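You operate a simulated robot arm through the tools that you are given. There is no shell and no other tool. Be economical: measure what you need, move in short steps, check, and stop when the job is done.

You run a simulated robot arm. Do the job below in one go: nothing can be reset, and whatever is moved stays where it is left.

## Task
Set the press up for the rail mould by the chart and push the carriage in.
Fine: the lid is hot, up to 120 degrees: block on it by its rib, both dials; don't start it. The motor stays on.

The check looks at the end state, three seconds after you hand in, the way a careful person would. Anything else that was tipped, shoved, dropped, spilled or broken makes it a failure. A push-on lid holds only when it is set on centred and level and pressed home; a screw cap is set on level and turned clockwise until tight.

## Robot
A 7-joint arm with a two-finger parallel gripper, fixed in place. Base frame: the origin is at the foot of the arm, x ahead of it, y to its left, z up. Readings come in mm, degrees, newtons and seconds.
Its first joint turns from -66.0 to 66.0 degrees. Payload 2.4 kg.
Tool frame: the origin (TCP) lies between the finger pads and is the grasp point; the fingertips stand 30 mm ahead of it; z points along the fingers, y is the line along which they close. The gripper opens to 94 mm. The fingers are 28 mm wide and 10 mm thick; the gripper's body (50 by 96 mm) begins 55 mm behind the TCP.
Orientation is told as [roll, pitch, yaw] about the base's x, y, z axes, in that order, counted from this pose: with the fingers straight down and closing along the base's y, the tool's x points along the base's -x, its y along +y and its z along -z.

## Interface
- The arm moves only by the tool servo_tool. Its argument "motion" is one flat list of numbers, 7 for each row, row after row: the turn, a rotation vector about the tool's x, y, z in degrees, then the shift along the tool's x, y, z in mm, then the finger opening in mm, from 0 to 94. In form: [ax, ay, az, x, y, z, gripper, ax, ay, az, x, y, z, gripper, ...]. A call has 1 to 8 rows; each row is the pose to reach, as a shift and turn from the pose commanded when the call began, along the tool's axes at that moment. Each row takes 0.2 s and may step no farther than 50 mm and 8.6 degrees from the row before; otherwise, or with a gripper value out of range, the whole call is refused. Where a pose cannot be reached the arm comes as near as it can. A force on the tool above 40 N (or 10 N above the force at the start of the call, whichever is more), or a blocked arm, ends the call early, and 0.2 s more pass. The fingers move at their own pace (about 153 mm/s each) and stop on an object; they squeeze with about 20 N. The grip force told is the motor's: it shows also when the fingers shut on nothing. Time passes only in rows, and 0.2 s behind the last, so rows that repeat a pose let the fingers close. The reply holds the time, the measured pose of the TCP, the force on the tool along the base axes, the opening and the grip force, in the units named above and with some noise.
- Cameras (640 x 400 px; columns grow to the right, rows downward): "scene" is fixed at [17.8, 460.2, 1440.9]; the picture's right is [-0.91, -0.42, 0.00], its down [-0.25, 0.54, -0.80] and it looks along [0.33, -0.73, -0.60] (base axes); focal length 368 px, centre (320, 200). "wrist" rides on the gripper at [-37, 0, -58] in the tool frame; the picture's right is [0.00, -1.00, 0.00], its down [0.97, 0.00, -0.24] and it looks along [0.24, 0.00, 0.97] (tool axes); focal length 218 px, centre (320, 200).
- get_image(camera): a new picture of that camera. No time passes.
- measure_at(camera, pixels): for up to 12 pixels [column, row] of the newest picture of that camera ("zoom" is the newest enlarged one), the place [x, y, z] in the base frame of the surface seen there, good to about 2 mm. No time passes.
- close_up(camera, box): a new picture of the part [left, top, right, bottom] of that camera's present view, enlarged. No time passes.
- close_job(): hands the job in; it is judged then, once.

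Go step by step. Measure first, check grasps and placings, and put right what went wrong. The budget is 80 turns and 38 pictures, counting those below and the enlarged ones. Unless the task says otherwise, let go and move clear before handing in, and close with one line.

The tools are called as a command line: name --argument value ..., lists and objects as JSON in quotes. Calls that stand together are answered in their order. servo_tool: Moves the arm, as the interface text tells. Its arguments: {"type":"object","properties":{"motion":{"type":"array","items":{"type":"number"}}},"required":["motion"]} The other tools are called the same way: get_image (camera) takes a picture; measure_at (camera, pixels) gives the place of the surface under pixels of a picture; close_up (camera, box) takes an enlarged picture of a part of a camera's view; close_job () hands the job in.

At the start:

```text
clock: 0.0
tool_pos: [428.3, 2.2, 1110.6]
tool_rot: [0.0, 0.1, 0.0]
ft_force: [-0.5, 0.2, 0.4]
finger_gap: 93.8
gripper_force: 0.1
```

scene: 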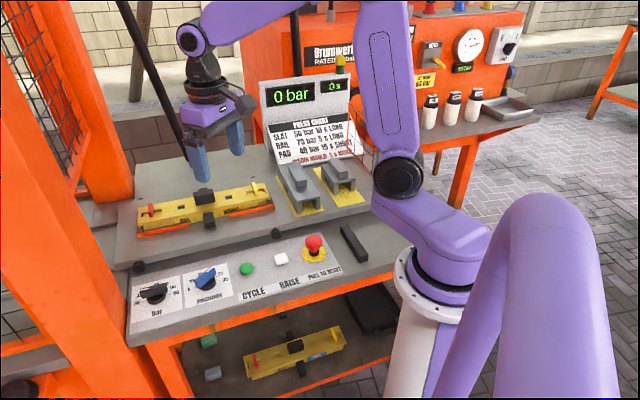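
wrist: 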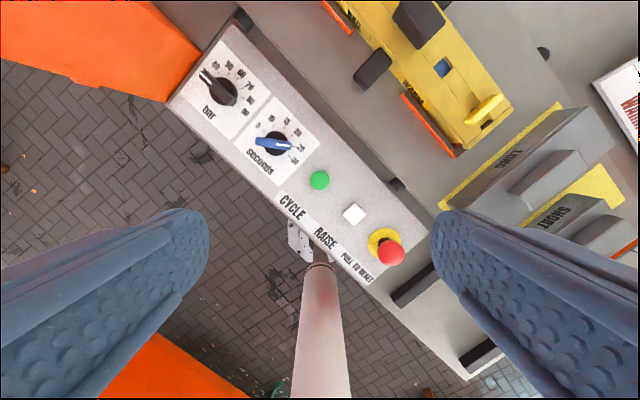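

The scene shows a chart near (310,140), dials near (150,292) and (207,280), and two blocks near (300,185). I'll enlarge the chart, the dials and the carriage.

close_up --camera "scene" --box '[255, 70, 375, 215]'

close_up --camera "wrist" --box '[160, 20, 420, 290]'

close_up --camera "scene" --box '[110, 160, 390, 340]'

```text
2.76 times, centred on (315, 142) of scene
```

zoom: 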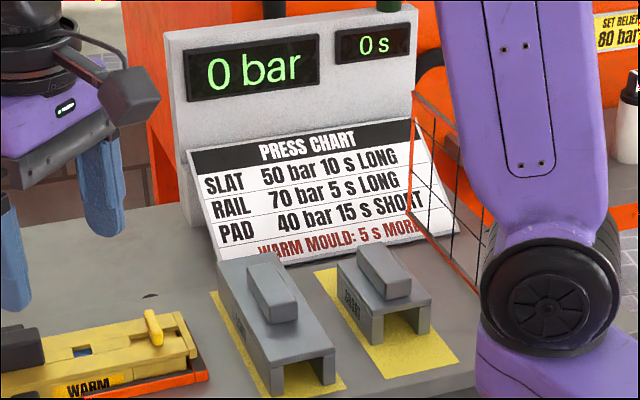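

```text
1.48 times, centred on (290, 155) of wrist
```

zoom: 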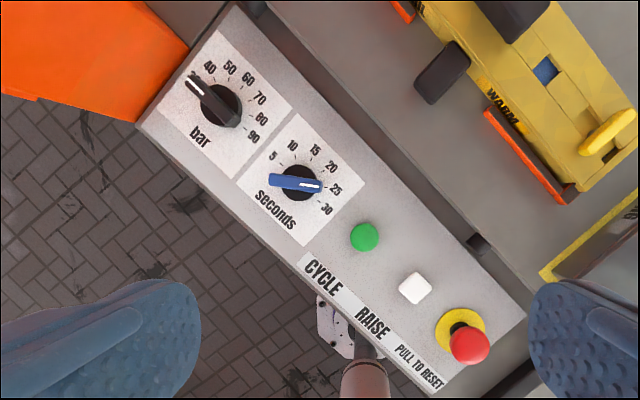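

```text
2.22 times, centred on (250, 250) of scene
```

zoom: 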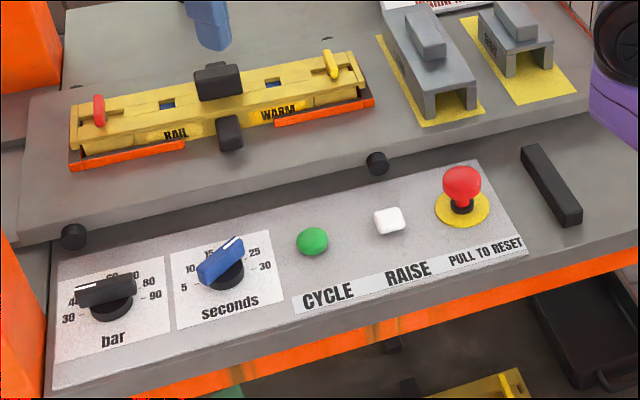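

The chart reads RAIL 70 bar, 5 s, LONG, with "warm mould: 5 s more", and the mould carries a WARM tag, so the target is 70 bar and 10 s. I'll check the background signs, the mould and the press throat.

close_up --camera "scene" --box '[290, 0, 550, 140]'

close_up --camera "wrist" --box '[310, 0, 640, 260]'

close_up --camera "scene" --box '[0, 80, 290, 290]'

measure_at --camera "scene" --pixels '[[152, 292], [206, 279], [208, 222], [203, 195], [145, 212], [260, 190], [297, 175], [338, 170], [300, 205], [345, 235], [275, 232], [138, 266]]'

measure_at --camera "wrist" --pixels '[[222, 92], [274, 145], [319, 180], [354, 214], [372, 68], [415, 22], [486, 108], [555, 175], [600, 232], [530, 150], [397, 185], [430, 290]]'

```text
2.46 times, centred on (420, 70) of scene
```

zoom: 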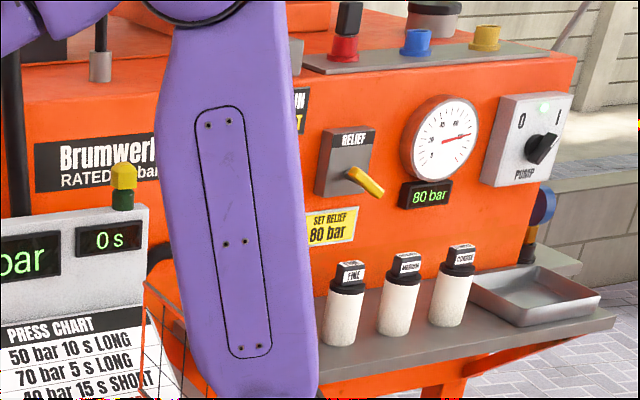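

```text
1.54 times, centred on (475, 130) of wrist
```

zoom: 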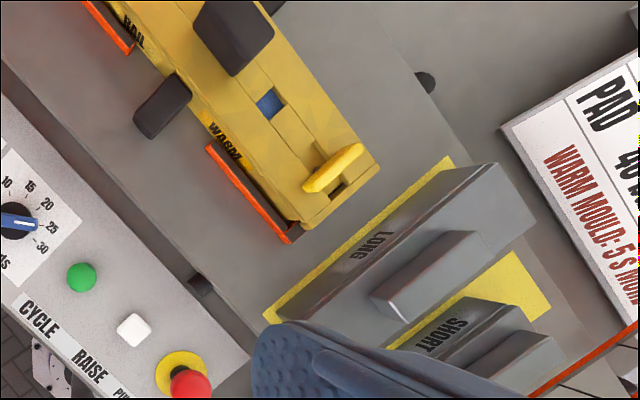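

```text
1.90 times, centred on (145, 185) of scene
```

zoom: 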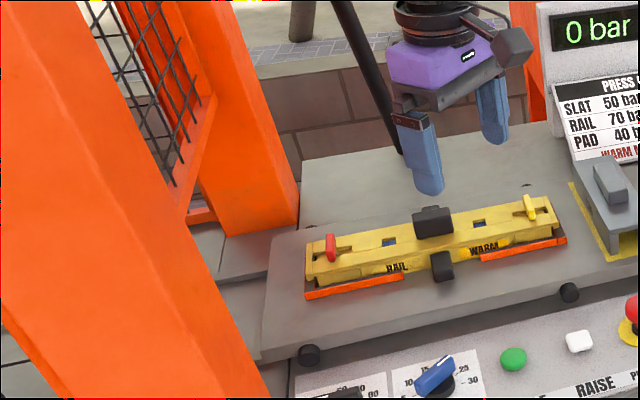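

```text
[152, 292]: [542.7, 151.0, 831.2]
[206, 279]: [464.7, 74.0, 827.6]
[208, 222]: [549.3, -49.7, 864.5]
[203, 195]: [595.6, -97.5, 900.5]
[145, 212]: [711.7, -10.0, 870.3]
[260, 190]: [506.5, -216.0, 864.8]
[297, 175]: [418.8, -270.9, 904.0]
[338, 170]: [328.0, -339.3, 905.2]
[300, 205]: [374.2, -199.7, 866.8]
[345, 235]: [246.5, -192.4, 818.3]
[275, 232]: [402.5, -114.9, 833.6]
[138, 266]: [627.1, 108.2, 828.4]
```

```text
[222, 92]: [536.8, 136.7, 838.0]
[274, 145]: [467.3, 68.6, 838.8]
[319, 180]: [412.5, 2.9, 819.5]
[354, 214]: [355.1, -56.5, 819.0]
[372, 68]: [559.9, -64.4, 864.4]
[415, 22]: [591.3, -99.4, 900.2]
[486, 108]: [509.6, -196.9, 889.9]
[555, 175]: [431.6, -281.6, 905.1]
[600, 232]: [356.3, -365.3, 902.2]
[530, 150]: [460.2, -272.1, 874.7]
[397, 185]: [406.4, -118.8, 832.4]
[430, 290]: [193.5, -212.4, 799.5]
```

The pump and relief sides look already set (80 bar, pump at I), so I leave them alone. I'll move the wrist camera over the mould for a closer look at the lid, the handle and the block.

servo_tool --motion '[0, 0, 0, -35, -20, 0, 94, 0, 0, 0, -70, -40, 0, 94, 0, 0, 0, -105, -60, 20, 94, 0, 0, 0, -140, -80, 40, 94, 0, 0, 0, -160, -100, 60, 94]'

get_image --camera "wrist"

```text
clock: 1.2
tool_pos: [589.9, -97.9, 1047.6]
tool_rot: [0.0, 0.0, 0.0]
ft_force: [-0.2, -0.5, -0.1]
finger_gap: 93.9
gripper_force: 0.1
```

```text
29 pictures are left
```

wrist: 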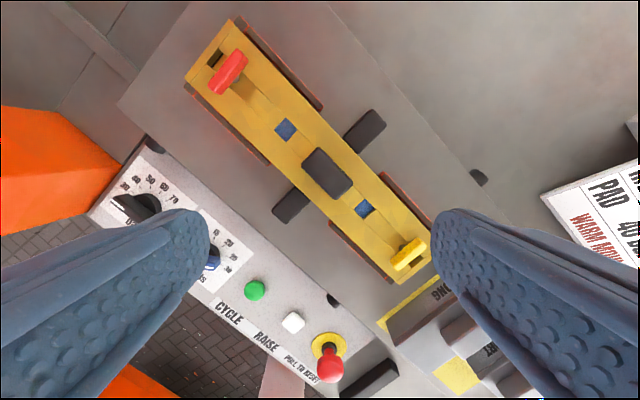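

close_up --camera "wrist" --box '[170, 0, 450, 300]'

measure_at --camera "wrist" --pixels '[[328, 174], [290, 206], [364, 132], [285, 130], [364, 208], [230, 72], [408, 254], [232, 22], [188, 78], [392, 282], [428, 250], [478, 177]]'

```text
1.33 times, centred on (310, 150) of wrist
```

zoom: 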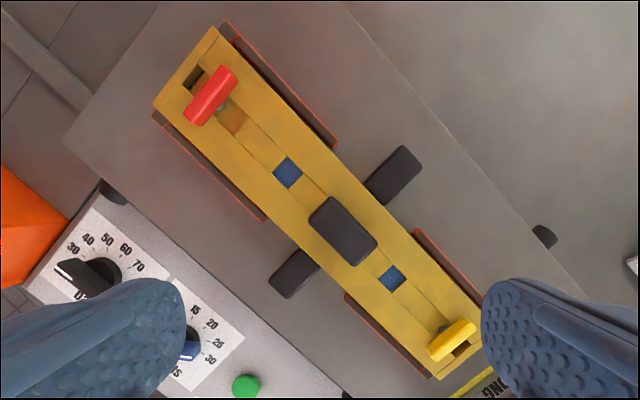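

```text
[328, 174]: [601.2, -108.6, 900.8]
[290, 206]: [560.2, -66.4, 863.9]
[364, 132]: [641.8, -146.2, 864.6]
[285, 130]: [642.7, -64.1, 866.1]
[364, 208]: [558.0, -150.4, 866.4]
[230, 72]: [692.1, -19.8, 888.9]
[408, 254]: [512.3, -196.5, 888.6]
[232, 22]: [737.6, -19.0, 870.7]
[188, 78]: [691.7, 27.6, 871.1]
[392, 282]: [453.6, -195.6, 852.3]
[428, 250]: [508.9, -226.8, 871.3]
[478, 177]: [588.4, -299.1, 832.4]
```

The mould has a black knob on its lid (z≈901) at about (601,-109) and lies along a 45° line. Next I'll look at the LONG block from above with the tool turned to -45° yaw.

servo_tool --motion '[0, 0, 7.5, 27, -31, 0, 94, 0, 0, 15, 55, -62, 0, 94, 0, 0, 22.5, 82, -93, 0, 94, 0, 0, 30, 110, -124, 0, 94, 0, 0, 37.5, 137, -155, 0, 94, 0, 0, 45, 165, -187, 0, 94]'

get_image --camera "wrist"

```text
clock: 2.6
tool_pos: [424.1, -287.1, 1054.1]
tool_rot: [0.0, 0.0, -45.1]
ft_force: [-1.2, 0.1, 1.0]
finger_gap: 94.1
gripper_force: 0.1
```

```text
27 pictures are left
```

wrist: 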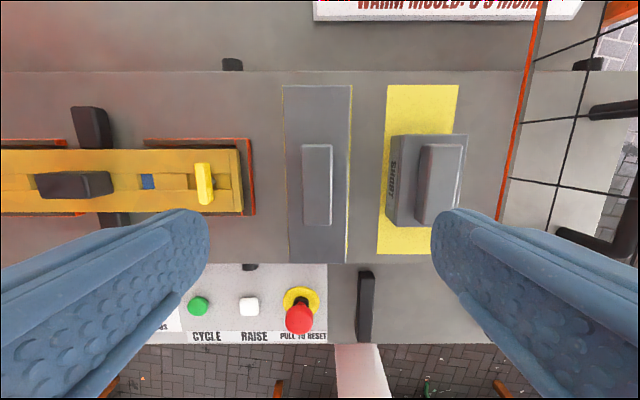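

The view is now bench-aligned. I'll measure the LONG block's corners (283-352, 85-263), its rib (303-333, 144-226), and the knob and lid edges.

measure_at --camera "wrist" --pixels '[[288, 90], [347, 90], [290, 258], [343, 258], [306, 148], [330, 148], [306, 222], [330, 222], [318, 185], [318, 120], [368, 170], [357, 270]]'

measure_at --camera "wrist" --pixels '[[41, 177], [86, 177], [92, 192], [45, 192], [204, 170], [204, 200], [130, 153], [130, 208], [230, 182], [130, 182], [170, 182], [185, 240]]'

close_up --camera "wrist" --box '[0, 70, 320, 270]'

```text
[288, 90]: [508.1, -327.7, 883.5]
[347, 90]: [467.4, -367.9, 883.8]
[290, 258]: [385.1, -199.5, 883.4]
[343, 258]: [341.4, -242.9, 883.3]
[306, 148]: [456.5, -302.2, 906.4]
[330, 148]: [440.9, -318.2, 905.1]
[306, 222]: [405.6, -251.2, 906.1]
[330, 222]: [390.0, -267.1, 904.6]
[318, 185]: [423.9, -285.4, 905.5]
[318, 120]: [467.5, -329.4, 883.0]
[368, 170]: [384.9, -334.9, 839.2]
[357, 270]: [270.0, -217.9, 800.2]
```

```text
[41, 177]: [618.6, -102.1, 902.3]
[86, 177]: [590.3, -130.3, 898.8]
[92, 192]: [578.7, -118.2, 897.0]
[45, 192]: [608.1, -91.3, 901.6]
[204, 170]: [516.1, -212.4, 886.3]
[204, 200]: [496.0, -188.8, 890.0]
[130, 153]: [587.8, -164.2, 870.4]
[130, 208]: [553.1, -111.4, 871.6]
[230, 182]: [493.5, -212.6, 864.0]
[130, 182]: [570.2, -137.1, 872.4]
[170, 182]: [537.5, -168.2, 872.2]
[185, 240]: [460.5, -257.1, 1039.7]
```

```text
2.00 times, centred on (160, 170) of wrist
```

zoom: 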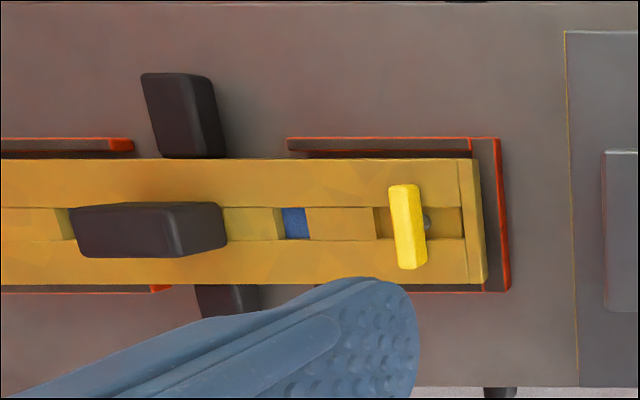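

The LONG block is about 185 x 65 mm with its base at z≈839 and rib centre at about (423.3,-284.7), top 905. The mould centre (knob) is about (599,-110.5), lid z≈871. I'll descend on the rib with a 60 mm opening and stop a bit above.

servo_tool --motion '[0, 0, 0, 2.3, 1.1, 45, 60, 0, 0, 0, 2.3, 1.1, 85, 60, 0, 0, 0, 2.3, 1.1, 115, 60, 0, 0, 0, 2.3, 1.1, 124, 60, 0, 0, 0, 2.3, 1.1, 124, 60]'

get_image --camera "wrist"

```text
clock: 3.8
tool_pos: [422.0, -283.8, 926.9]
tool_rot: [-0.1, 0.0, -45.0]
ft_force: [-0.3, 0.2, 0.2]
finger_gap: 60.0
gripper_force: 0.0
```

```text
25 pictures are left
```

wrist: 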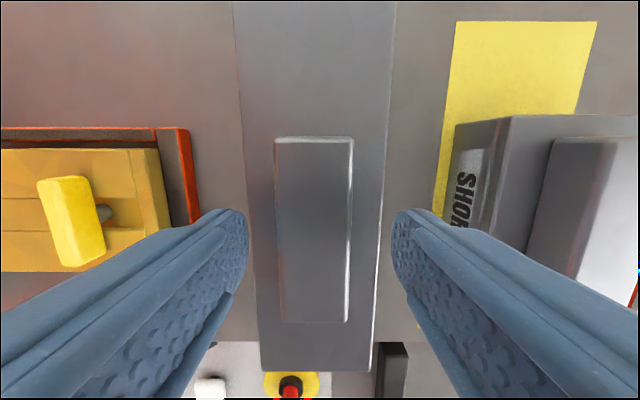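

The rib sits centred between the fingers (274-353 against 248-392). I'll go 9 mm lower and close.

servo_tool --motion '[0, 0, 0, 0, -0.5, 9, 60, 0, 0, 0, 0, -0.5, 9, 20, 0, 0, 0, 0, -0.5, 9, 10, 0, 0, 0, 0, -0.5, 9, 10]'

```text
clock: 4.8
tool_pos: [422.2, -284.1, 918.0]
tool_rot: [0.0, 0.0, -45.1]
ft_force: [1.9, 2.5, 2.3]
finger_gap: 29.9
gripper_force: 20.3
```

The rib is held at 29.9 mm with 20 N. Lifting straight up.

servo_tool --motion '[0, 0, 0, 0, 0, -10, 10, 0, 0, 0, 0, 0, -30, 10, 0, 0, 0, 0, 0, -60, 10, 0, 0, 0, 0, 0, -90, 10, 0, 0, 0, 0, 0, -110, 10, 0, 0, 0, 0, 0, -110, 10]'

get_image --camera "wrist"

```text
clock: 6.2
tool_pos: [419.7, -283.5, 1027.5]
tool_rot: [0.0, 0.1, -45.0]
ft_force: [0.3, -0.2, -7.2]
finger_gap: 29.9
gripper_force: 20.0
```

```text
24 pictures are left
```

wrist: 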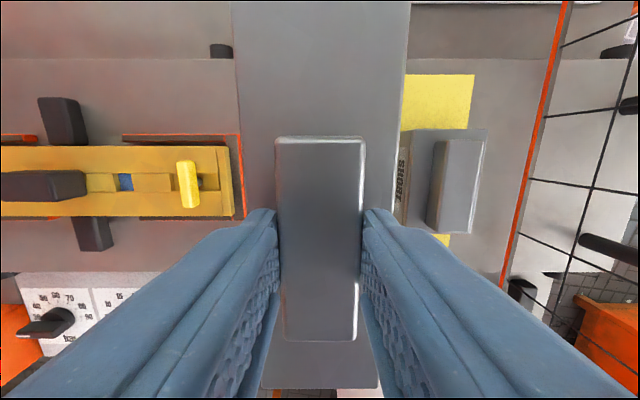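

The block is lifted cleanly at about 0.7 kg. I'll carry it toward the mould along the bench, turning it +90° on the way so its channel lines up with the lid.

servo_tool --motion '[0, 0, 0, 0, 30, 0, 10, 0, 0, 0, 0, 65, 0, 10, 0, 0, 0, 0, 100, 0, 10, 0, 0, -7.5, -1, 130, 0, 10, 0, 0, -15, -2, 160, 0, 10, 0, 0, -22.5, -3, 190, 0, 10, 0, 0, -30, -4, 220, 0, 10, 0, 0, -37.5, -4.4, 240, 0, 10]'

```text
clock: 8.0
tool_pos: [597.2, -117.1, 1026.0]
tool_rot: [0.0, 0.2, -7.3]
ft_force: [-0.5, -0.9, -6.5]
finger_gap: 29.8
gripper_force: 19.7
```

servo_tool --motion '[0, 0, -7.5, 0, 1, 0, 10, 0, 0, -15, 0, 2, 0, 10, 0, 0, -22.5, 0, 3, 0, 10, 0, 0, -30, 0, 4, 0, 10, 0, 0, -37.5, 0, 5, 0, 10, 0, 0, -45, 0, 5.7, 0, 10, 0, 0, -52.5, 0, 5.7, 0, 10, 0, 0, -52.5, 0, 5.7, 0, 10]'

get_image --camera "wrist"

close_up --camera "scene" --box '[100, 120, 320, 260]'

```text
clock: 9.8
tool_pos: [595.9, -112.3, 1027.1]
tool_rot: [0.1, -0.1, 45.1]
ft_force: [-0.1, 0.1, -6.5]
finger_gap: 29.9
gripper_force: 20.4
```

```text
23 pictures are left
```

wrist: 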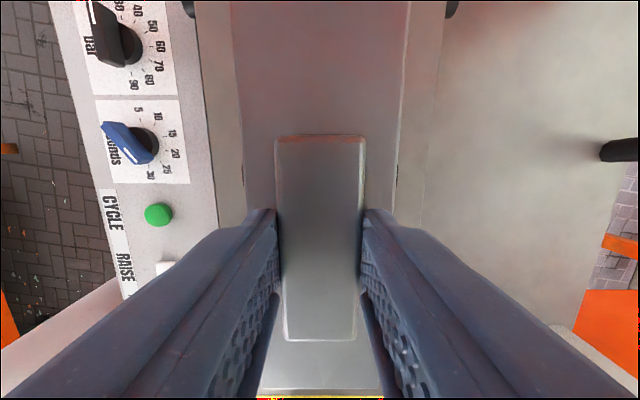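

```text
2.86 times, centred on (210, 190) of scene
```

zoom: 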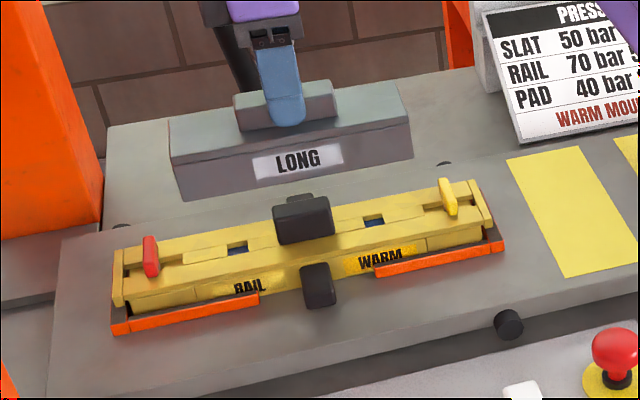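

The block is lined up above the lid. I'll correct about 2 mm, lower it to just above the knob and check the alignment.

servo_tool --motion '[0, 0, 0, -2, -0.8, 20, 10, 0, 0, 0, -2, -0.8, 40, 10, 0, 0, 0, -2, -0.8, 40, 10]'

close_up --camera "scene" --box '[120, 150, 290, 260]'

get_image --camera "wrist"

```text
clock: 10.6
tool_pos: [598.4, -112.4, 986.6]
tool_rot: [0.1, 0.1, 45.0]
ft_force: [-0.3, -0.1, -6.6]
finger_gap: 29.9
gripper_force: 19.6
```

```text
3.64 times, centred on (205, 205) of scene
```

zoom: 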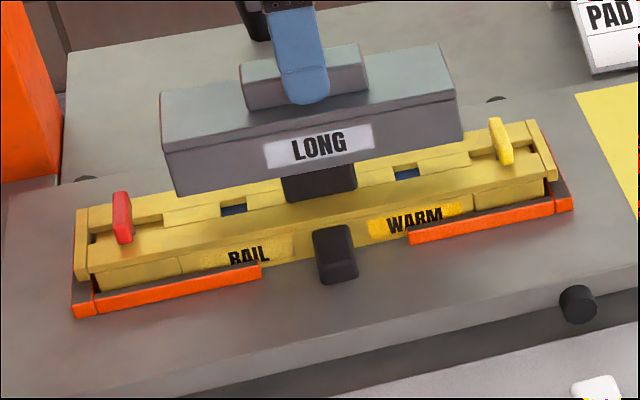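

```text
20 pictures are left
```

wrist: 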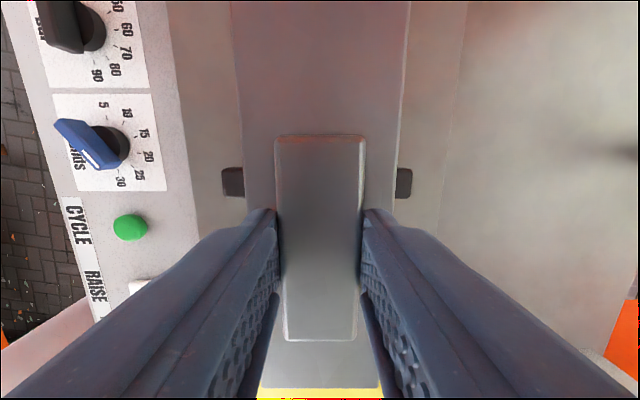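

The block is along the lid, but the handles at (221-246) and (397-412) hint at a small crosswise offset. I'll measure them.

measure_at --camera "wrist" --pixels '[[224, 180], [236, 180], [409, 180], [404, 180], [240, 100], [400, 100], [237, 180], [320, 390], [270, 392], [372, 392], [280, 160], [358, 160]]'

measure_at --camera "zoom" --pixels '[[200, 267], [420, 238], [120, 290], [510, 215], [335, 250], [470, 195], [250, 245], [300, 195], [340, 190], [85, 230], [545, 140], [540, 170]]'

```text
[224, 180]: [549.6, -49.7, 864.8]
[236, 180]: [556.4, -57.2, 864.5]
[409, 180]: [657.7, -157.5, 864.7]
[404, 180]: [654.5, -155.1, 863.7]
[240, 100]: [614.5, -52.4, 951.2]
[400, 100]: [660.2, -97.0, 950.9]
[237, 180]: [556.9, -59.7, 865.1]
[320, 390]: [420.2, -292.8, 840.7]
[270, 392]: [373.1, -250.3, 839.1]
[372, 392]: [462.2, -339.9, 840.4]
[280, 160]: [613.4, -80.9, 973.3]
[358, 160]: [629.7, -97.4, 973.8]
```

```text
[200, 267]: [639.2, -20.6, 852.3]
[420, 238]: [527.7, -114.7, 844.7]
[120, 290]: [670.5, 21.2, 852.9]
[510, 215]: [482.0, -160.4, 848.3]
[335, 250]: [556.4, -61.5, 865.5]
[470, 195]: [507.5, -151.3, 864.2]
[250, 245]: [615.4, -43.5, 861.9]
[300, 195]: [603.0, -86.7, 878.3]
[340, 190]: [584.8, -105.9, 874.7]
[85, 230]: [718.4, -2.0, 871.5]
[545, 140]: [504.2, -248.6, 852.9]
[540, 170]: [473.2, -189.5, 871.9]
```

The mould's centre is about 1.7 mm nearer the front and about 2.5 mm further along than the block. I'll correct that and lower most of the way.

servo_tool --motion '[0, 0, 0, -2.5, 1.7, 0, 10, 0, 0, 0, -2.5, 1.7, 10, 10, 0, 0, 0, -2.5, 1.7, 20, 10, 0, 0, 0, -2.5, 1.7, 28, 10, 0, 0, 0, -2.5, 1.7, 31, 10, 0, 0, 0, -2.5, 1.7, 31, 10]'

close_up --camera "scene" --box '[120, 150, 290, 260]'

```text
clock: 12.0
tool_pos: [599.8, -108.2, 956.4]
tool_rot: [0.1, 0.0, 45.0]
ft_force: [-0.3, 0.0, -6.7]
finger_gap: 29.7
gripper_force: 19.9
```

```text
3.64 times, centred on (205, 205) of scene
```

zoom: 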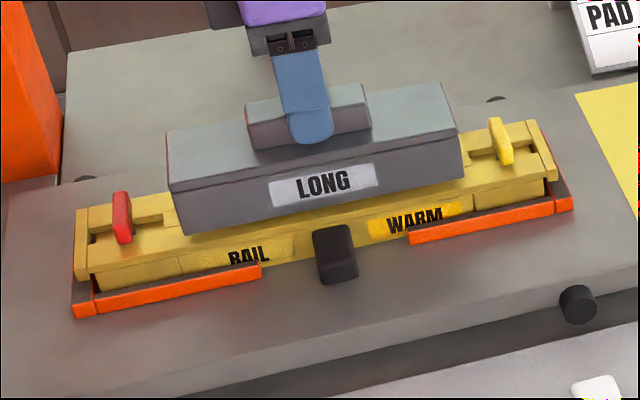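

The channel has passed over the knob without contact (force still -6.7 N). I'll lower the last few millimetres.

servo_tool --motion '[0, 0, 0, 0, 0, 2, 10, 0, 0, 0, 0, 0, 4, 10, 0, 0, 0, 0, 0, 4, 10]'

```text
clock: 12.8
tool_pos: [599.6, -106.9, 951.0]
tool_rot: [0.1, 0.0, 44.9]
ft_force: [-0.3, 0.4, -6.8]
finger_gap: 29.5
gripper_force: 19.3
```

servo_tool --motion '[0, 0, 0, 0, 0, 1, 10, 0, 0, 0, 0, 0, 1.5, 10, 0, 0, 0, 0, 0, 1.5, 10]'

```text
clock: 13.6
tool_pos: [598.4, -107.6, 951.4]
tool_rot: [0.0, 0.0, 45.0]
ft_force: [-0.5, 0.0, -2.6]
finger_gap: 29.8
gripper_force: 19.8
```

Contact has started (load down to -2.6 N). Half a millimetre more, then I check before releasing.

servo_tool --motion '[0, 0, 0, 0, 0, 0.6, 10, 0, 0, 0, 0, 0, 0.6, 10]'

close_up --camera "scene" --box '[120, 150, 290, 260]'

```text
clock: 14.2
tool_pos: [599.4, -107.5, 950.9]
tool_rot: [0.0, 0.0, 44.9]
ft_force: [-6.0, 0.8, 9.9]
finger_gap: 29.8
gripper_force: 20.5
```

```text
3.64 times, centred on (205, 205) of scene
```

zoom: 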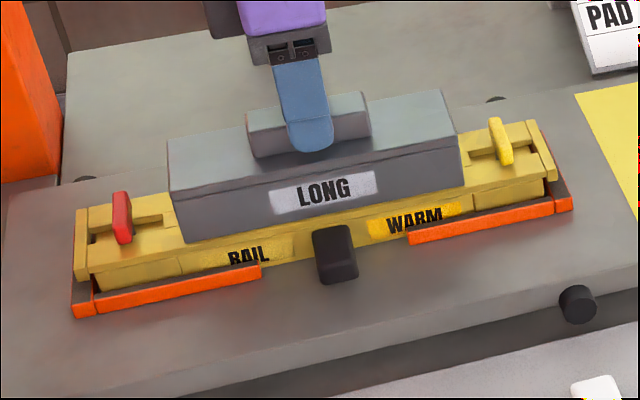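

The block is down, level and seated. I'll release it and rise.

servo_tool --motion '[0, 0, 0, 0, 0, -0.5, 30, 0, 0, 0, 0, 0, -0.5, 55, 0, 0, 0, 0, 0, -0.5, 55, 0, 0, 0, 0, 0, -30, 55, 0, 0, 0, 0, 0, -65, 55, 0, 0, 0, 0, 0, -100, 55, 0, 0, 0, 0, 0, -130, 55]'

get_image --camera "wrist"

```text
clock: 15.8
tool_pos: [601.6, -107.7, 1079.7]
tool_rot: [0.0, 0.1, 45.0]
ft_force: [-0.2, 0.2, 0.3]
finger_gap: 54.8
gripper_force: 0.1
```

```text
17 pictures are left
```

wrist: 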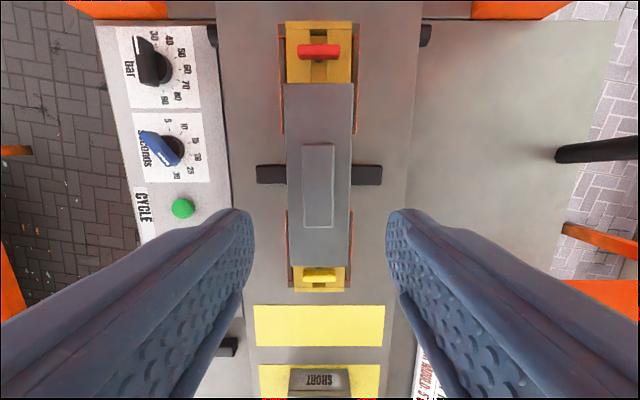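

The block sits centred on the mould and the gripper is clear. Next I'll view the dials from closer up, with the image bench-aligned.

servo_tool --motion '[0, 0, 0, -16, 44, 0, 55, 0, 0, 0, -32, 88, 0, 55, 0, 0, 0, -48, 132, 10, 55, 0, 0, 0, -64, 176, 40, 55, 0, 0, 0, -81, 220, 70, 55, 0, 0, 0, -81, 220, 70, 55]'

get_image --camera "wrist"

```text
refused: row 4 steps farther than a row can; nothing moved
```

```text
16 pictures are left
```

wrist: 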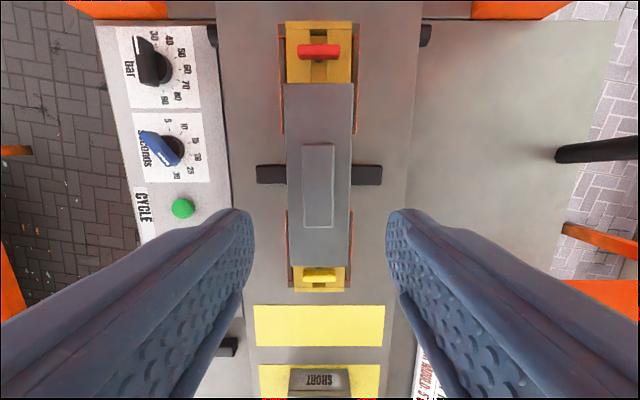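

The call was refused because one step was too long. I'll repeat it with smaller steps.

servo_tool --motion '[0, 0, 0, -14, 37, 0, 55, 0, 0, 0, -28, 74, 0, 55, 0, 0, 0, -42, 111, 10, 55, 0, 0, 0, -56, 148, 30, 55, 0, 0, 0, -70, 185, 50, 55, 0, 0, 0, -81, 220, 70, 55, 0, 0, 0, -81, 220, 70, 55]'

get_image --camera "wrist"

```text
clock: 17.4
tool_pos: [497.8, 105.5, 1008.2]
tool_rot: [0.0, 0.0, 45.0]
ft_force: [-1.4, -0.4, -0.3]
finger_gap: 55.3
gripper_force: 0.1
```

```text
15 pictures are left
```

wrist: 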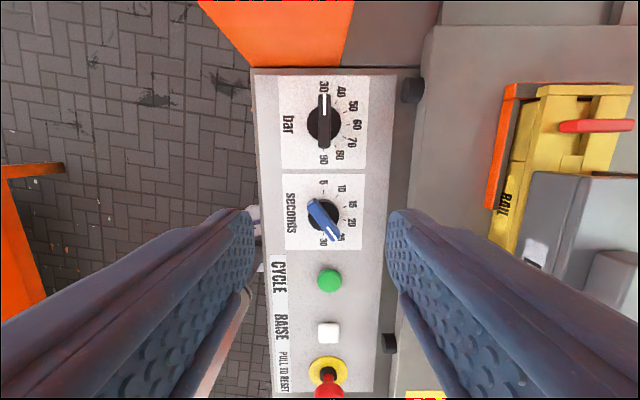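

close_up --camera "wrist" --box '[240, 65, 400, 265]'

measure_at --camera "wrist" --pixels '[[324, 122], [324, 97], [324, 145], [323, 219], [313, 204], [333, 236], [335, 122], [338, 218], [290, 122], [300, 180], [357, 125], [352, 223]]'

```text
2.00 times, centred on (320, 165) of wrist
```

zoom: 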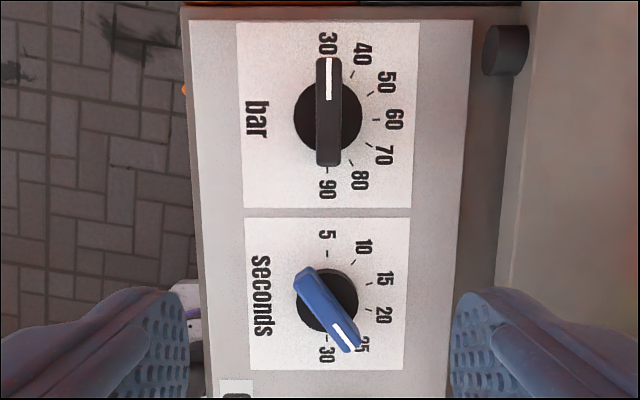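

```text
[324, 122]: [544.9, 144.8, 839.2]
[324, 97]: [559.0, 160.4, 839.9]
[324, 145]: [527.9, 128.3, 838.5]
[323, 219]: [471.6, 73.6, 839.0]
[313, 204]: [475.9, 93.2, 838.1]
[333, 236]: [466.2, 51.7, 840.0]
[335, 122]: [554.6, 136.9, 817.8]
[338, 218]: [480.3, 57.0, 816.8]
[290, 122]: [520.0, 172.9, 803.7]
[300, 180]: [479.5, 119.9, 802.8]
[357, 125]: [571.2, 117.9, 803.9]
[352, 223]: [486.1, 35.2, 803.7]
```

Bar is at 30 and must turn 120° clockwise to 70 (30° per 10 bar). Seconds is at about 25-26 and must turn about 114° counter-clockwise to 10 (36° per step). I'll check how close the orange column is to the bar dial.

measure_at --camera "wrist" --pixels '[[260, 64], [300, 64], [340, 64], [300, 30], [230, 40], [350, 30], [300, 5], [345, 66], [412, 90], [324, 115], [324, 128]]'

measure_at --camera "zoom" --pixels '[[308, 275], [347, 347], [327, 310], [322, 60], [322, 163], [334, 112], [341, 60], [317, 163], [329, 322]]'

```text
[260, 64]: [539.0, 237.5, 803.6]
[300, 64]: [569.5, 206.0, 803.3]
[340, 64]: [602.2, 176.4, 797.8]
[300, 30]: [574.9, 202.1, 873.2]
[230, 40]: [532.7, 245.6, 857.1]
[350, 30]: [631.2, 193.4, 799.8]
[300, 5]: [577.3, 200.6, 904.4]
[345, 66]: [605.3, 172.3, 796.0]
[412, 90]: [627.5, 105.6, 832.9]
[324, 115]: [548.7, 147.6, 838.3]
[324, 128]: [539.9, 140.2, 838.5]
```

```text
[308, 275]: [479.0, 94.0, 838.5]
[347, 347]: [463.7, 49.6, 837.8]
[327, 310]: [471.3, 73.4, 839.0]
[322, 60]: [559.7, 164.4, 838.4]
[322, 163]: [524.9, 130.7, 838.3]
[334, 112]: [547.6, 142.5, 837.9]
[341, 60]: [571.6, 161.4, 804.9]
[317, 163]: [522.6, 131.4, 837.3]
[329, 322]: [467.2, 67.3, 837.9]
```

The gap from dial axis to column is about 62 mm, enough for the gripper's 54 mm turning radius. I'll go above the bar knob at (544.4,145.2), and stop at z≈875 to check.

servo_tool --motion '[0, 0, 0, -31, -2.5, 20, 40, 0, 0, 0, -61, -4.9, 45, 40, 0, 0, 0, -61, -4.9, 90, 40, 0, 0, 0, -61, -4.9, 130, 40, 0, 0, 0, -61, -4.9, 130, 40]'

get_image --camera "wrist"

```text
clock: 18.6
tool_pos: [545.9, 146.3, 878.3]
tool_rot: [0.0, 0.0, 45.0]
ft_force: [0.3, -0.6, 0.5]
finger_gap: 40.1
gripper_force: 0.0
```

```text
13 pictures are left
```

wrist: 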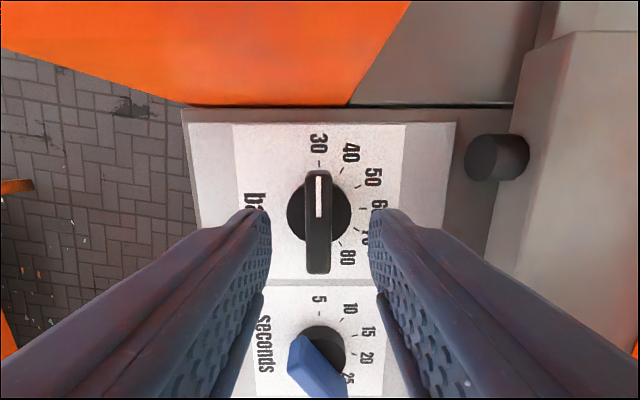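

The hub is right under the tool axis (predicted row 213, seen about 213). I'll descend 26 mm and close on the bar.

servo_tool --motion '[0, 0, 0, 0, 0.8, 15, 40, 0, 0, 0, 0, 0.8, 26, 40, 0, 0, 0, 0, 0.8, 26, 20, 0, 0, 0, 0, 0.8, 26, 5, 0, 0, 0, 0, 0.8, 26, 5]'

```text
clock: 19.8
tool_pos: [546.9, 147.5, 852.4]
tool_rot: [0.0, 0.0, 44.9]
ft_force: [-0.6, 0.4, -1.8]
finger_gap: 12.7
gripper_force: 44.7
```

The knob is gripped (12.7 mm). I'll turn the first 60° clockwise.

servo_tool --motion '[0, 0, 7.5, 0, 0, 0, 5, 0, 0, 15, 0, 0, 0, 5, 0, 0, 22.5, 0, 0, 0, 5, 0, 0, 30, 0, 0, 0, 5, 0, 0, 37.5, 0, 0, 0, 5, 0, 0, 45, 0, 0, 0, 5, 0, 0, 52.5, 0, 0, 0, 5, 0, 0, 60, 0, 0, 0, 5]'

close_up --camera "scene" --box '[100, 180, 260, 340]'

```text
clock: 21.6
tool_pos: [545.8, 145.3, 852.9]
tool_rot: [0.1, 0.0, -15.3]
ft_force: [10.1, -4.9, -15.5]
finger_gap: 12.9
gripper_force: 45.3
```

```text
2.50 times, centred on (180, 260) of scene
```

zoom: 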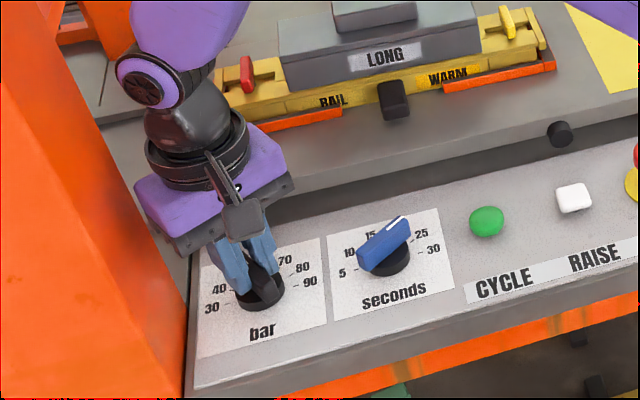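

The turn is following with modest forces and no collision. Turning the remaining 60°.

servo_tool --motion '[0, 0, 7.5, 0, 0, 0, 5, 0, 0, 15, 0, 0, 0, 5, 0, 0, 22.5, 0, 0, 0, 5, 0, 0, 30, 0, 0, 0, 5, 0, 0, 37.5, 0, 0, 0, 5, 0, 0, 45, 0, 0, 0, 5, 0, 0, 52.5, 0, 0, 0, 5, 0, 0, 60, 0, 0, 0, 5]'

```text
clock: 23.2
tool_pos: [545.5, 143.2, 851.8]
tool_rot: [0.2, -0.2, -64.7]
ft_force: [-13.7, -11.3, 8.8]
finger_gap: 13.0
gripper_force: 45.0
stopped in row 8: the force on the tool passed its limit (the readings are from after the stop); the commanded pose is now the measured one
```

It stopped about 10° short because lateral force built up. The commanded pose has re-zeroed, so I'll finish the last 10.3°.

servo_tool --motion '[0, 0, 4, 0, 0, 0, 5, 0, 0, 8, 0, 0, 0, 5, 0, 0, 10.3, 0, 0, 0, 5, 0, 0, 10.3, 0, 0, 0, 5]'

```text
clock: 23.6
tool_pos: [546.0, 143.6, 853.5]
tool_rot: [0.2, -0.4, -64.9]
ft_force: [-15.8, -9.6, 11.3]
finger_gap: 12.6
gripper_force: 44.9
stopped in row 1: the force on the tool passed its limit (the readings are from after the stop); the commanded pose is now the measured one
```

It is blocked again at -65°. I'll release, rise and look.

servo_tool --motion '[0, 0, 0, 0, 0, 0, 20, 0, 0, 0, 0, 0, 0, 40, 0, 0, 0, 0, 0, 0, 40, 0, 0, 0, 0, 0, -20, 40, 0, 0, 0, 0, 0, -40, 40, 0, 0, 0, 0, 0, -40, 40]'

close_up --camera "wrist" --box '[140, 60, 500, 400]'

```text
clock: 24.8
tool_pos: [544.9, 141.5, 885.1]
tool_rot: [-0.4, -0.5, -65.3]
ft_force: [-3.2, -4.6, 2.7]
finger_gap: 40.0
gripper_force: 0.0
stopped in row 5: the force on the tool passed its limit (the readings are from after the stop); the commanded pose is now the measured one
```

```text
1.18 times, centred on (320, 230) of wrist
```

zoom: 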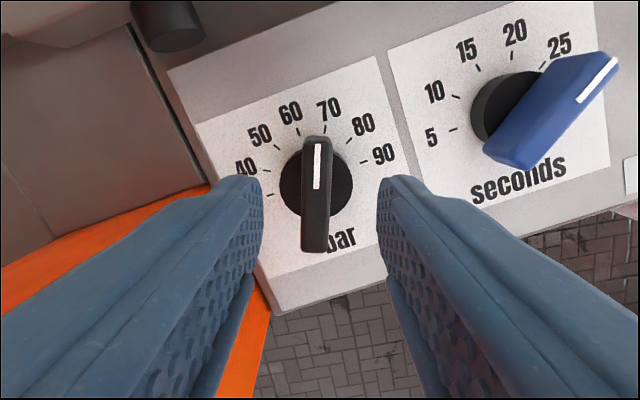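

The force limit tripped even in free air, so some part of the arm is touching the column. I'll look at the scene.

close_up --camera "scene" --box '[60, 60, 300, 320]'

```text
1.54 times, centred on (180, 190) of scene
```

zoom: 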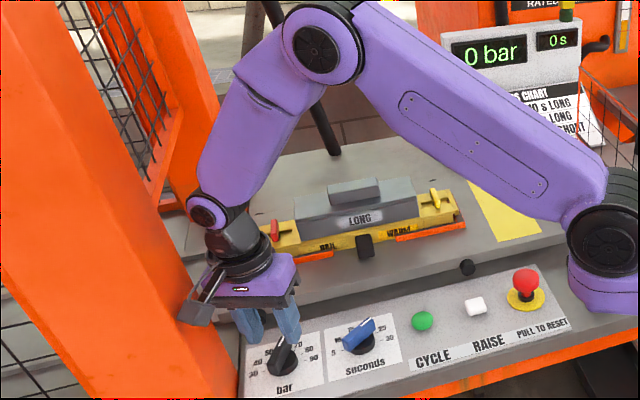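

The dark box on the gripper's tool +x side touches the column at this yaw. I'll do the seconds dial first (yaw -106 → +9, well clear), then finish the bar dial with the gripper flipped.

servo_tool --motion '[0, 0, 0, -4, -12, 0, 40, 0, 0, 0, -8, -24, 0, 40, 0, 0, 8, -16, -48, 0, 40, 0, 0, 16, -26, -76, 0, 40, 0, 0, 24, -32.6, -95.9, 0, 40, 0, 0, 32, -32.6, -95.9, 0, 40, 0, 0, 40.7, -32.6, -95.9, 0, 40, 0, 0, 40.7, -32.6, -95.9, 0, 40]'

get_image --camera "wrist"

```text
refused: row 7 steps farther than a row can; nothing moved
```

```text
9 pictures are left
```

wrist: 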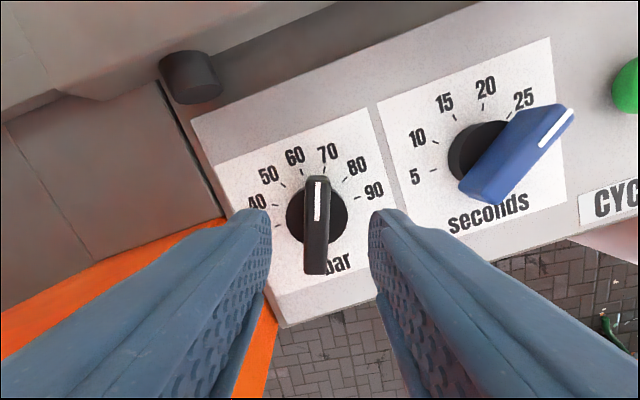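

servo_tool --motion '[0, 0, 0, -4, -12, 0, 40, 0, 0, 0, -8, -24, 0, 40, 0, 0, 8, -16, -48, 0, 40, 0, 0, 16, -26, -76, 0, 40, 0, 0, 24, -32.6, -95.9, 0, 40, 0, 0, 32.4, -32.6, -95.9, 0, 40, 0, 0, 40.7, -32.6, -95.9, 0, 40, 0, 0, 40.7, -32.6, -95.9, 0, 40]'

```text
clock: 26.6
tool_pos: [472.0, 71.3, 885.0]
tool_rot: [0.1, -0.6, -106.0]
ft_force: [0.2, -0.2, 0.2]
finger_gap: 40.1
gripper_force: 0.0
```

get_image --camera "wrist"

```text
8 pictures are left
```

wrist: 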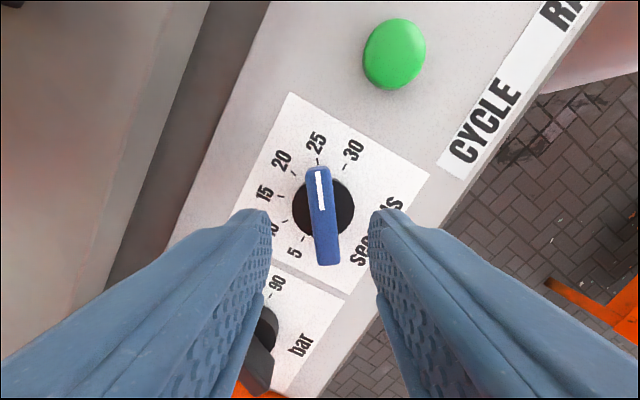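

The blue bar leans about 5° from the finger line, so the knob is at 25. I'll align to yaw -100, shift 1.5 mm, descend and grip.

servo_tool --motion '[0, 0, -6, -1.5, -1.5, 10, 40, 0, 0, -6, -1.5, -1.5, 25, 40, 0, 0, -6, -1.5, -1.5, 33, 40, 0, 0, -6, -1.5, -1.5, 33, 20, 0, 0, -6, -1.5, -1.5, 33, 5, 0, 0, -6, -1.5, -1.5, 33, 5]'

```text
clock: 28.0
tool_pos: [468.9, 67.9, 851.6]
tool_rot: [-0.1, -0.6, -100.0]
ft_force: [0.1, -1.5, -2.8]
finger_gap: 12.7
gripper_force: 44.9
```

Gripped. Turning counter-clockwise, first 60°.

servo_tool --motion '[0, 0, -7.5, 0, 0, 0, 5, 0, 0, -15, 0, 0, 0, 5, 0, 0, -22.5, 0, 0, 0, 5, 0, 0, -30, 0, 0, 0, 5, 0, 0, -37.5, 0, 0, 0, 5, 0, 0, -45, 0, 0, 0, 5, 0, 0, -52.5, 0, 0, 0, 5, 0, 0, -60, 0, 0, 0, 5]'

```text
clock: 29.8
tool_pos: [471.3, 69.7, 851.3]
tool_rot: [-0.5, -0.4, -40.0]
ft_force: [10.1, -25.4, -12.1]
finger_gap: 12.6
gripper_force: 44.8
```

A lateral force of about 27 N has built up, so I'll relax it by 1.4 mm while turning the remaining 49°.

servo_tool --motion '[0, 0, 0, -1.2, -0.7, 0, 5, 0, 0, -7, -1.2, -0.7, 0, 5, 0, 0, -14, -1.2, -0.7, 0, 5, 0, 0, -21, -1.2, -0.7, 0, 5, 0, 0, -28, -1.2, -0.7, 0, 5, 0, 0, -35, -1.2, -0.7, 0, 5, 0, 0, -42, -1.2, -0.7, 0, 5, 0, 0, -49, -1.2, -0.7, 0, 5]'

```text
clock: 31.6
tool_pos: [471.5, 71.6, 852.3]
tool_rot: [-0.6, 0.0, 7.9]
ft_force: [5.4, 0.5, -11.8]
finger_gap: 12.9
gripper_force: 44.4
stopped in row 8: the force on the tool passed its limit (the readings are from after the stop); the commanded pose is now the measured one
```

Yaw 7.9°, about 1° short of the 10 s mark. I'll add that last degree, then release and rise.

servo_tool --motion '[0, 0, -1.2, 0, 0, 0, 5, 0, 0, -1.2, 0, 0, 0, 5, 0, 0, -1.2, 0, 0, 0, 25, 0, 0, -1.2, 0, 0, 0, 40, 0, 0, -1.2, 0, 0, 0, 40, 0, 0, -1.2, 0, 0, -20, 40, 0, 0, -1.2, 0, 0, -60, 40, 0, 0, -1.2, 0, 0, -60, 40]'

```text
clock: 33.4
tool_pos: [471.2, 73.2, 913.7]
tool_rot: [-0.5, 0.1, 9.0]
ft_force: [0.6, 1.1, 0.8]
finger_gap: 39.8
gripper_force: 0.1
```

Seconds is set (to be verified). Now I'll rotate to yaw 115 so the box faces away from the column, first half in place.

servo_tool --motion '[0, 0, -7.5, 0, 0, 0, 40, 0, 0, -15, 0, 0, 0, 40, 0, 0, -22.5, 0, 0, 0, 40, 0, 0, -30, 0, 0, 0, 40, 0, 0, -37.5, 0, 0, 0, 40, 0, 0, -45, 0, 0, 0, 40, 0, 0, -52.5, 0, 0, 0, 40, 0, 0, -60, 0, 0, 0, 40]'

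servo_tool --motion '[0, 0, -7.7, 0, 0, 0, 40, 0, 0, -15.4, 0, 0, 0, 40, 0, 0, -23, 0, 0, 0, 40, 0, 0, -30.6, 0, 0, 0, 40, 0, 0, -38.3, 0, 0, 0, 40, 0, 0, -46, 0, 0, 0, 40, 0, 0, -46, 0, 0, 0, 40]'

```text
clock: 35.2
tool_pos: [472.8, 70.2, 911.9]
tool_rot: [-0.3, 0.4, 69.2]
ft_force: [0.5, 0.1, 0.3]
finger_gap: 39.7
gripper_force: 0.0
```

```text
clock: 36.8
tool_pos: [471.6, 72.6, 912.3]
tool_rot: [0.2, 0.5, 115.2]
ft_force: [0.0, -0.2, 0.5]
finger_gap: 40.2
gripper_force: 0.1
```

servo_tool --motion '[0, 0, 0, -11, -32, 0, 40, 0, 0, 0, -22, -64, 10, 40, 0, 0, 0, -33.8, -97, 22, 40, 0, 0, 0, -33.8, -97, 30, 40, 0, 0, 0, -33.8, -97, 30, 40]'

get_image --camera "wrist"

```text
clock: 38.0
tool_pos: [544.4, 143.6, 882.0]
tool_rot: [0.2, 0.5, 115.1]
ft_force: [-0.2, 0.3, 0.4]
finger_gap: 40.1
gripper_force: 0.1
```

```text
7 pictures are left
```

wrist: 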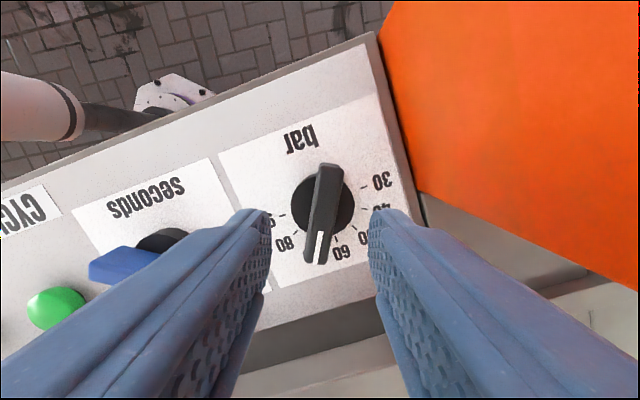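

The bar pointer now appears close to 70. I'll enlarge to read it.

close_up --camera "wrist" --box '[240, 120, 400, 280]'

measure_at --camera "wrist" --pixels '[[327, 172], [316, 256], [322, 214], [320, 234], [317, 258], [325, 185]]'

```text
2.50 times, centred on (320, 200) of wrist
```

zoom: 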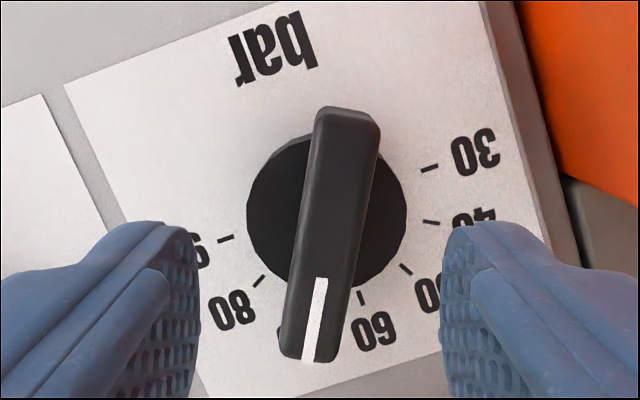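

```text
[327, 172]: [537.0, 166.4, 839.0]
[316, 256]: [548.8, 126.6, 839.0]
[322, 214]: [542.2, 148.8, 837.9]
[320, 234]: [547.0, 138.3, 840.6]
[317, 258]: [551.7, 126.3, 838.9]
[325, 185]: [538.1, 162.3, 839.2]
```

The pointer direction is about -73.5°, where 70 bar is -75°, so it is within 2° of the mark. I'll nudge it by gripping with the fingers aligned exactly to -75° (yaw 105).

servo_tool --motion '[0, 0, 5, -1.5, 0, 0, 40, 0, 0, 10.1, -3, 0, 10, 40, 0, 0, 10.1, -3, 0, 29, 40, 0, 0, 10.1, -3, 0, 29, 40, 0, 0, 10.1, -3, 0, 29, 20, 0, 0, 10.1, -3, 0, 29, 5, 0, 0, 10.1, -3, 0, 29, 5]'

```text
clock: 39.6
tool_pos: [544.1, 147.1, 852.4]
tool_rot: [-0.1, 0.5, 105.0]
ft_force: [14.3, 3.3, -9.6]
finger_gap: 12.8
gripper_force: 45.0
```

The fingers are aligned at yaw 105 with the knob gripped. Release and rise for a check of both dials.

servo_tool --motion '[0, 0, 0, 0, 0, 0, 25, 0, 0, 0, 0, 0, 0, 40, 0, 0, 0, 0, 0, 0, 40, 0, 0, 0, 0, 0, -30, 40, 0, 0, 0, 0, 20, -70, 40, 0, 0, 0, 0, 50, -105, 40, 0, 0, 0, 0, 80, -140, 40, 0, 0, 0, 0, 80, -140, 40]'

close_up --camera "wrist" --box '[200, 80, 440, 280]'

```text
clock: 41.4
tool_pos: [465.9, 127.5, 994.8]
tool_rot: [0.1, 0.6, 105.0]
ft_force: [-0.4, 0.3, -0.1]
finger_gap: 39.8
gripper_force: 0.1
```

```text
2.00 times, centred on (320, 180) of wrist
```

zoom: 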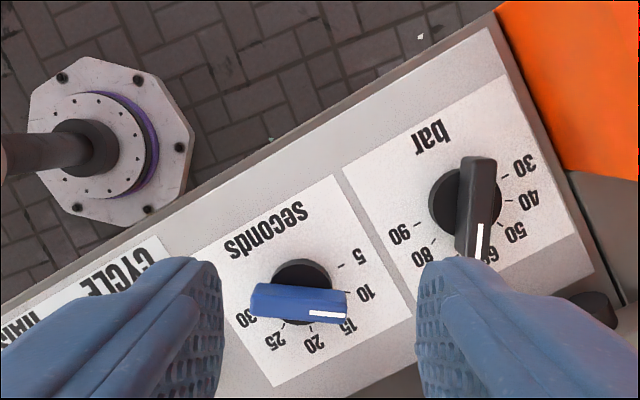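

Both dials look right: the seconds pointer is at 10, the bar pointer at 70. Next I'll go to the carriage's right end (orange end lip at about s=173 mm along the bench, z 853) to push with both spread fingertips on the lip, clear of the lid.

servo_tool --motion '[0, 0, 7.5, 46, 14.5, -5, 50, 0, 0, 15, 92, 29, -5, 50, 0, 0, 22.5, 138, 43.5, -5, 50, 0, 0, 30, 184, 58, -5, 50, 0, 0, 37.5, 230, 72.5, -5, 50, 0, 0, 45, 276, 87, -5, 50, 0, 0, 52.5, 322, 101.5, -5, 50, 0, 0, 60, 368.5, 116, -5, 50]'

```text
clock: 43.2
tool_pos: [448.4, -258.0, 1002.1]
tool_rot: [-0.3, 0.3, 44.9]
ft_force: [0.4, -0.3, 0.0]
finger_gap: 50.1
gripper_force: 0.0
```

get_image --camera "wrist"

measure_at --camera "wrist" --pixels '[[320, 175], [320, 170], [320, 165], [320, 160], [320, 155], [320, 185], [320, 200], [320, 220], [290, 170], [350, 170]]'

```text
4 pictures are left
```

wrist: 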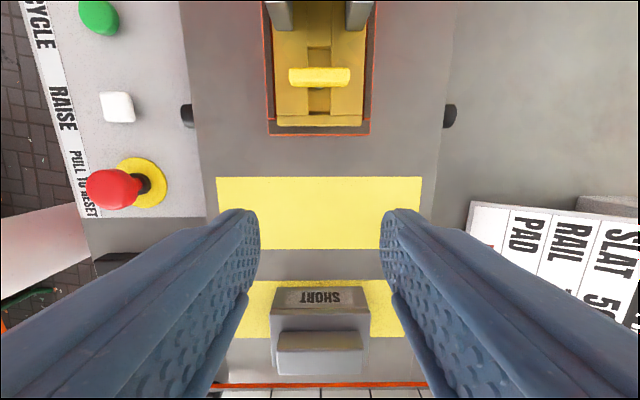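

```text
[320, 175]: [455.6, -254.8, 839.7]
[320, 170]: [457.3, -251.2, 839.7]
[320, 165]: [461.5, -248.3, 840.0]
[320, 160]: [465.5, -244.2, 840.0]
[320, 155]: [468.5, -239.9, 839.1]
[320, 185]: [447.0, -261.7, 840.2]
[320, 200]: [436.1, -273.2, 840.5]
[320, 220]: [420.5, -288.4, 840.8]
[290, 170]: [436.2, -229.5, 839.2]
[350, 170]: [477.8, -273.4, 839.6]
```

measure_at --camera "wrist" --pixels '[[320, 140], [320, 138], [320, 136], [320, 134], [320, 132], [320, 130], [320, 127], [268, 130], [369, 130], [320, 120], [280, 122], [358, 122]]'

```text
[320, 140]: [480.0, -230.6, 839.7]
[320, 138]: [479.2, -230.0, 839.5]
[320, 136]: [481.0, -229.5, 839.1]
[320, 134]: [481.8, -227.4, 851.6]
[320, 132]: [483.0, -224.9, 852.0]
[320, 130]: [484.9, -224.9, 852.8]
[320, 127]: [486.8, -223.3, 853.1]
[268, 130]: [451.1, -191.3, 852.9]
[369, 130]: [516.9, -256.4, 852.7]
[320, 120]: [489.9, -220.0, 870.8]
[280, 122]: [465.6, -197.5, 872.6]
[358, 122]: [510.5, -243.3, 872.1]
```

The lip's outer face is at s≈179 (z 840–853), centred at v≈500.5; the mould end stays 6 mm behind it. I'll descend behind it to fingertip z≈842.

servo_tool --motion '[0, 0, 0, 0, -1, 43, 50, 0, 0, 0, 0, -1, 86, 50, 0, 0, 0, 0, -1, 115, 50, 0, 0, 0, 0, -1, 127, 50, 0, 0, 0, 0, -1, 127, 50]'

```text
clock: 44.4
tool_pos: [448.0, -262.8, 875.2]
tool_rot: [-0.5, 0.4, 44.9]
ft_force: [-0.5, -0.2, -0.3]
finger_gap: 50.2
gripper_force: 0.1
```

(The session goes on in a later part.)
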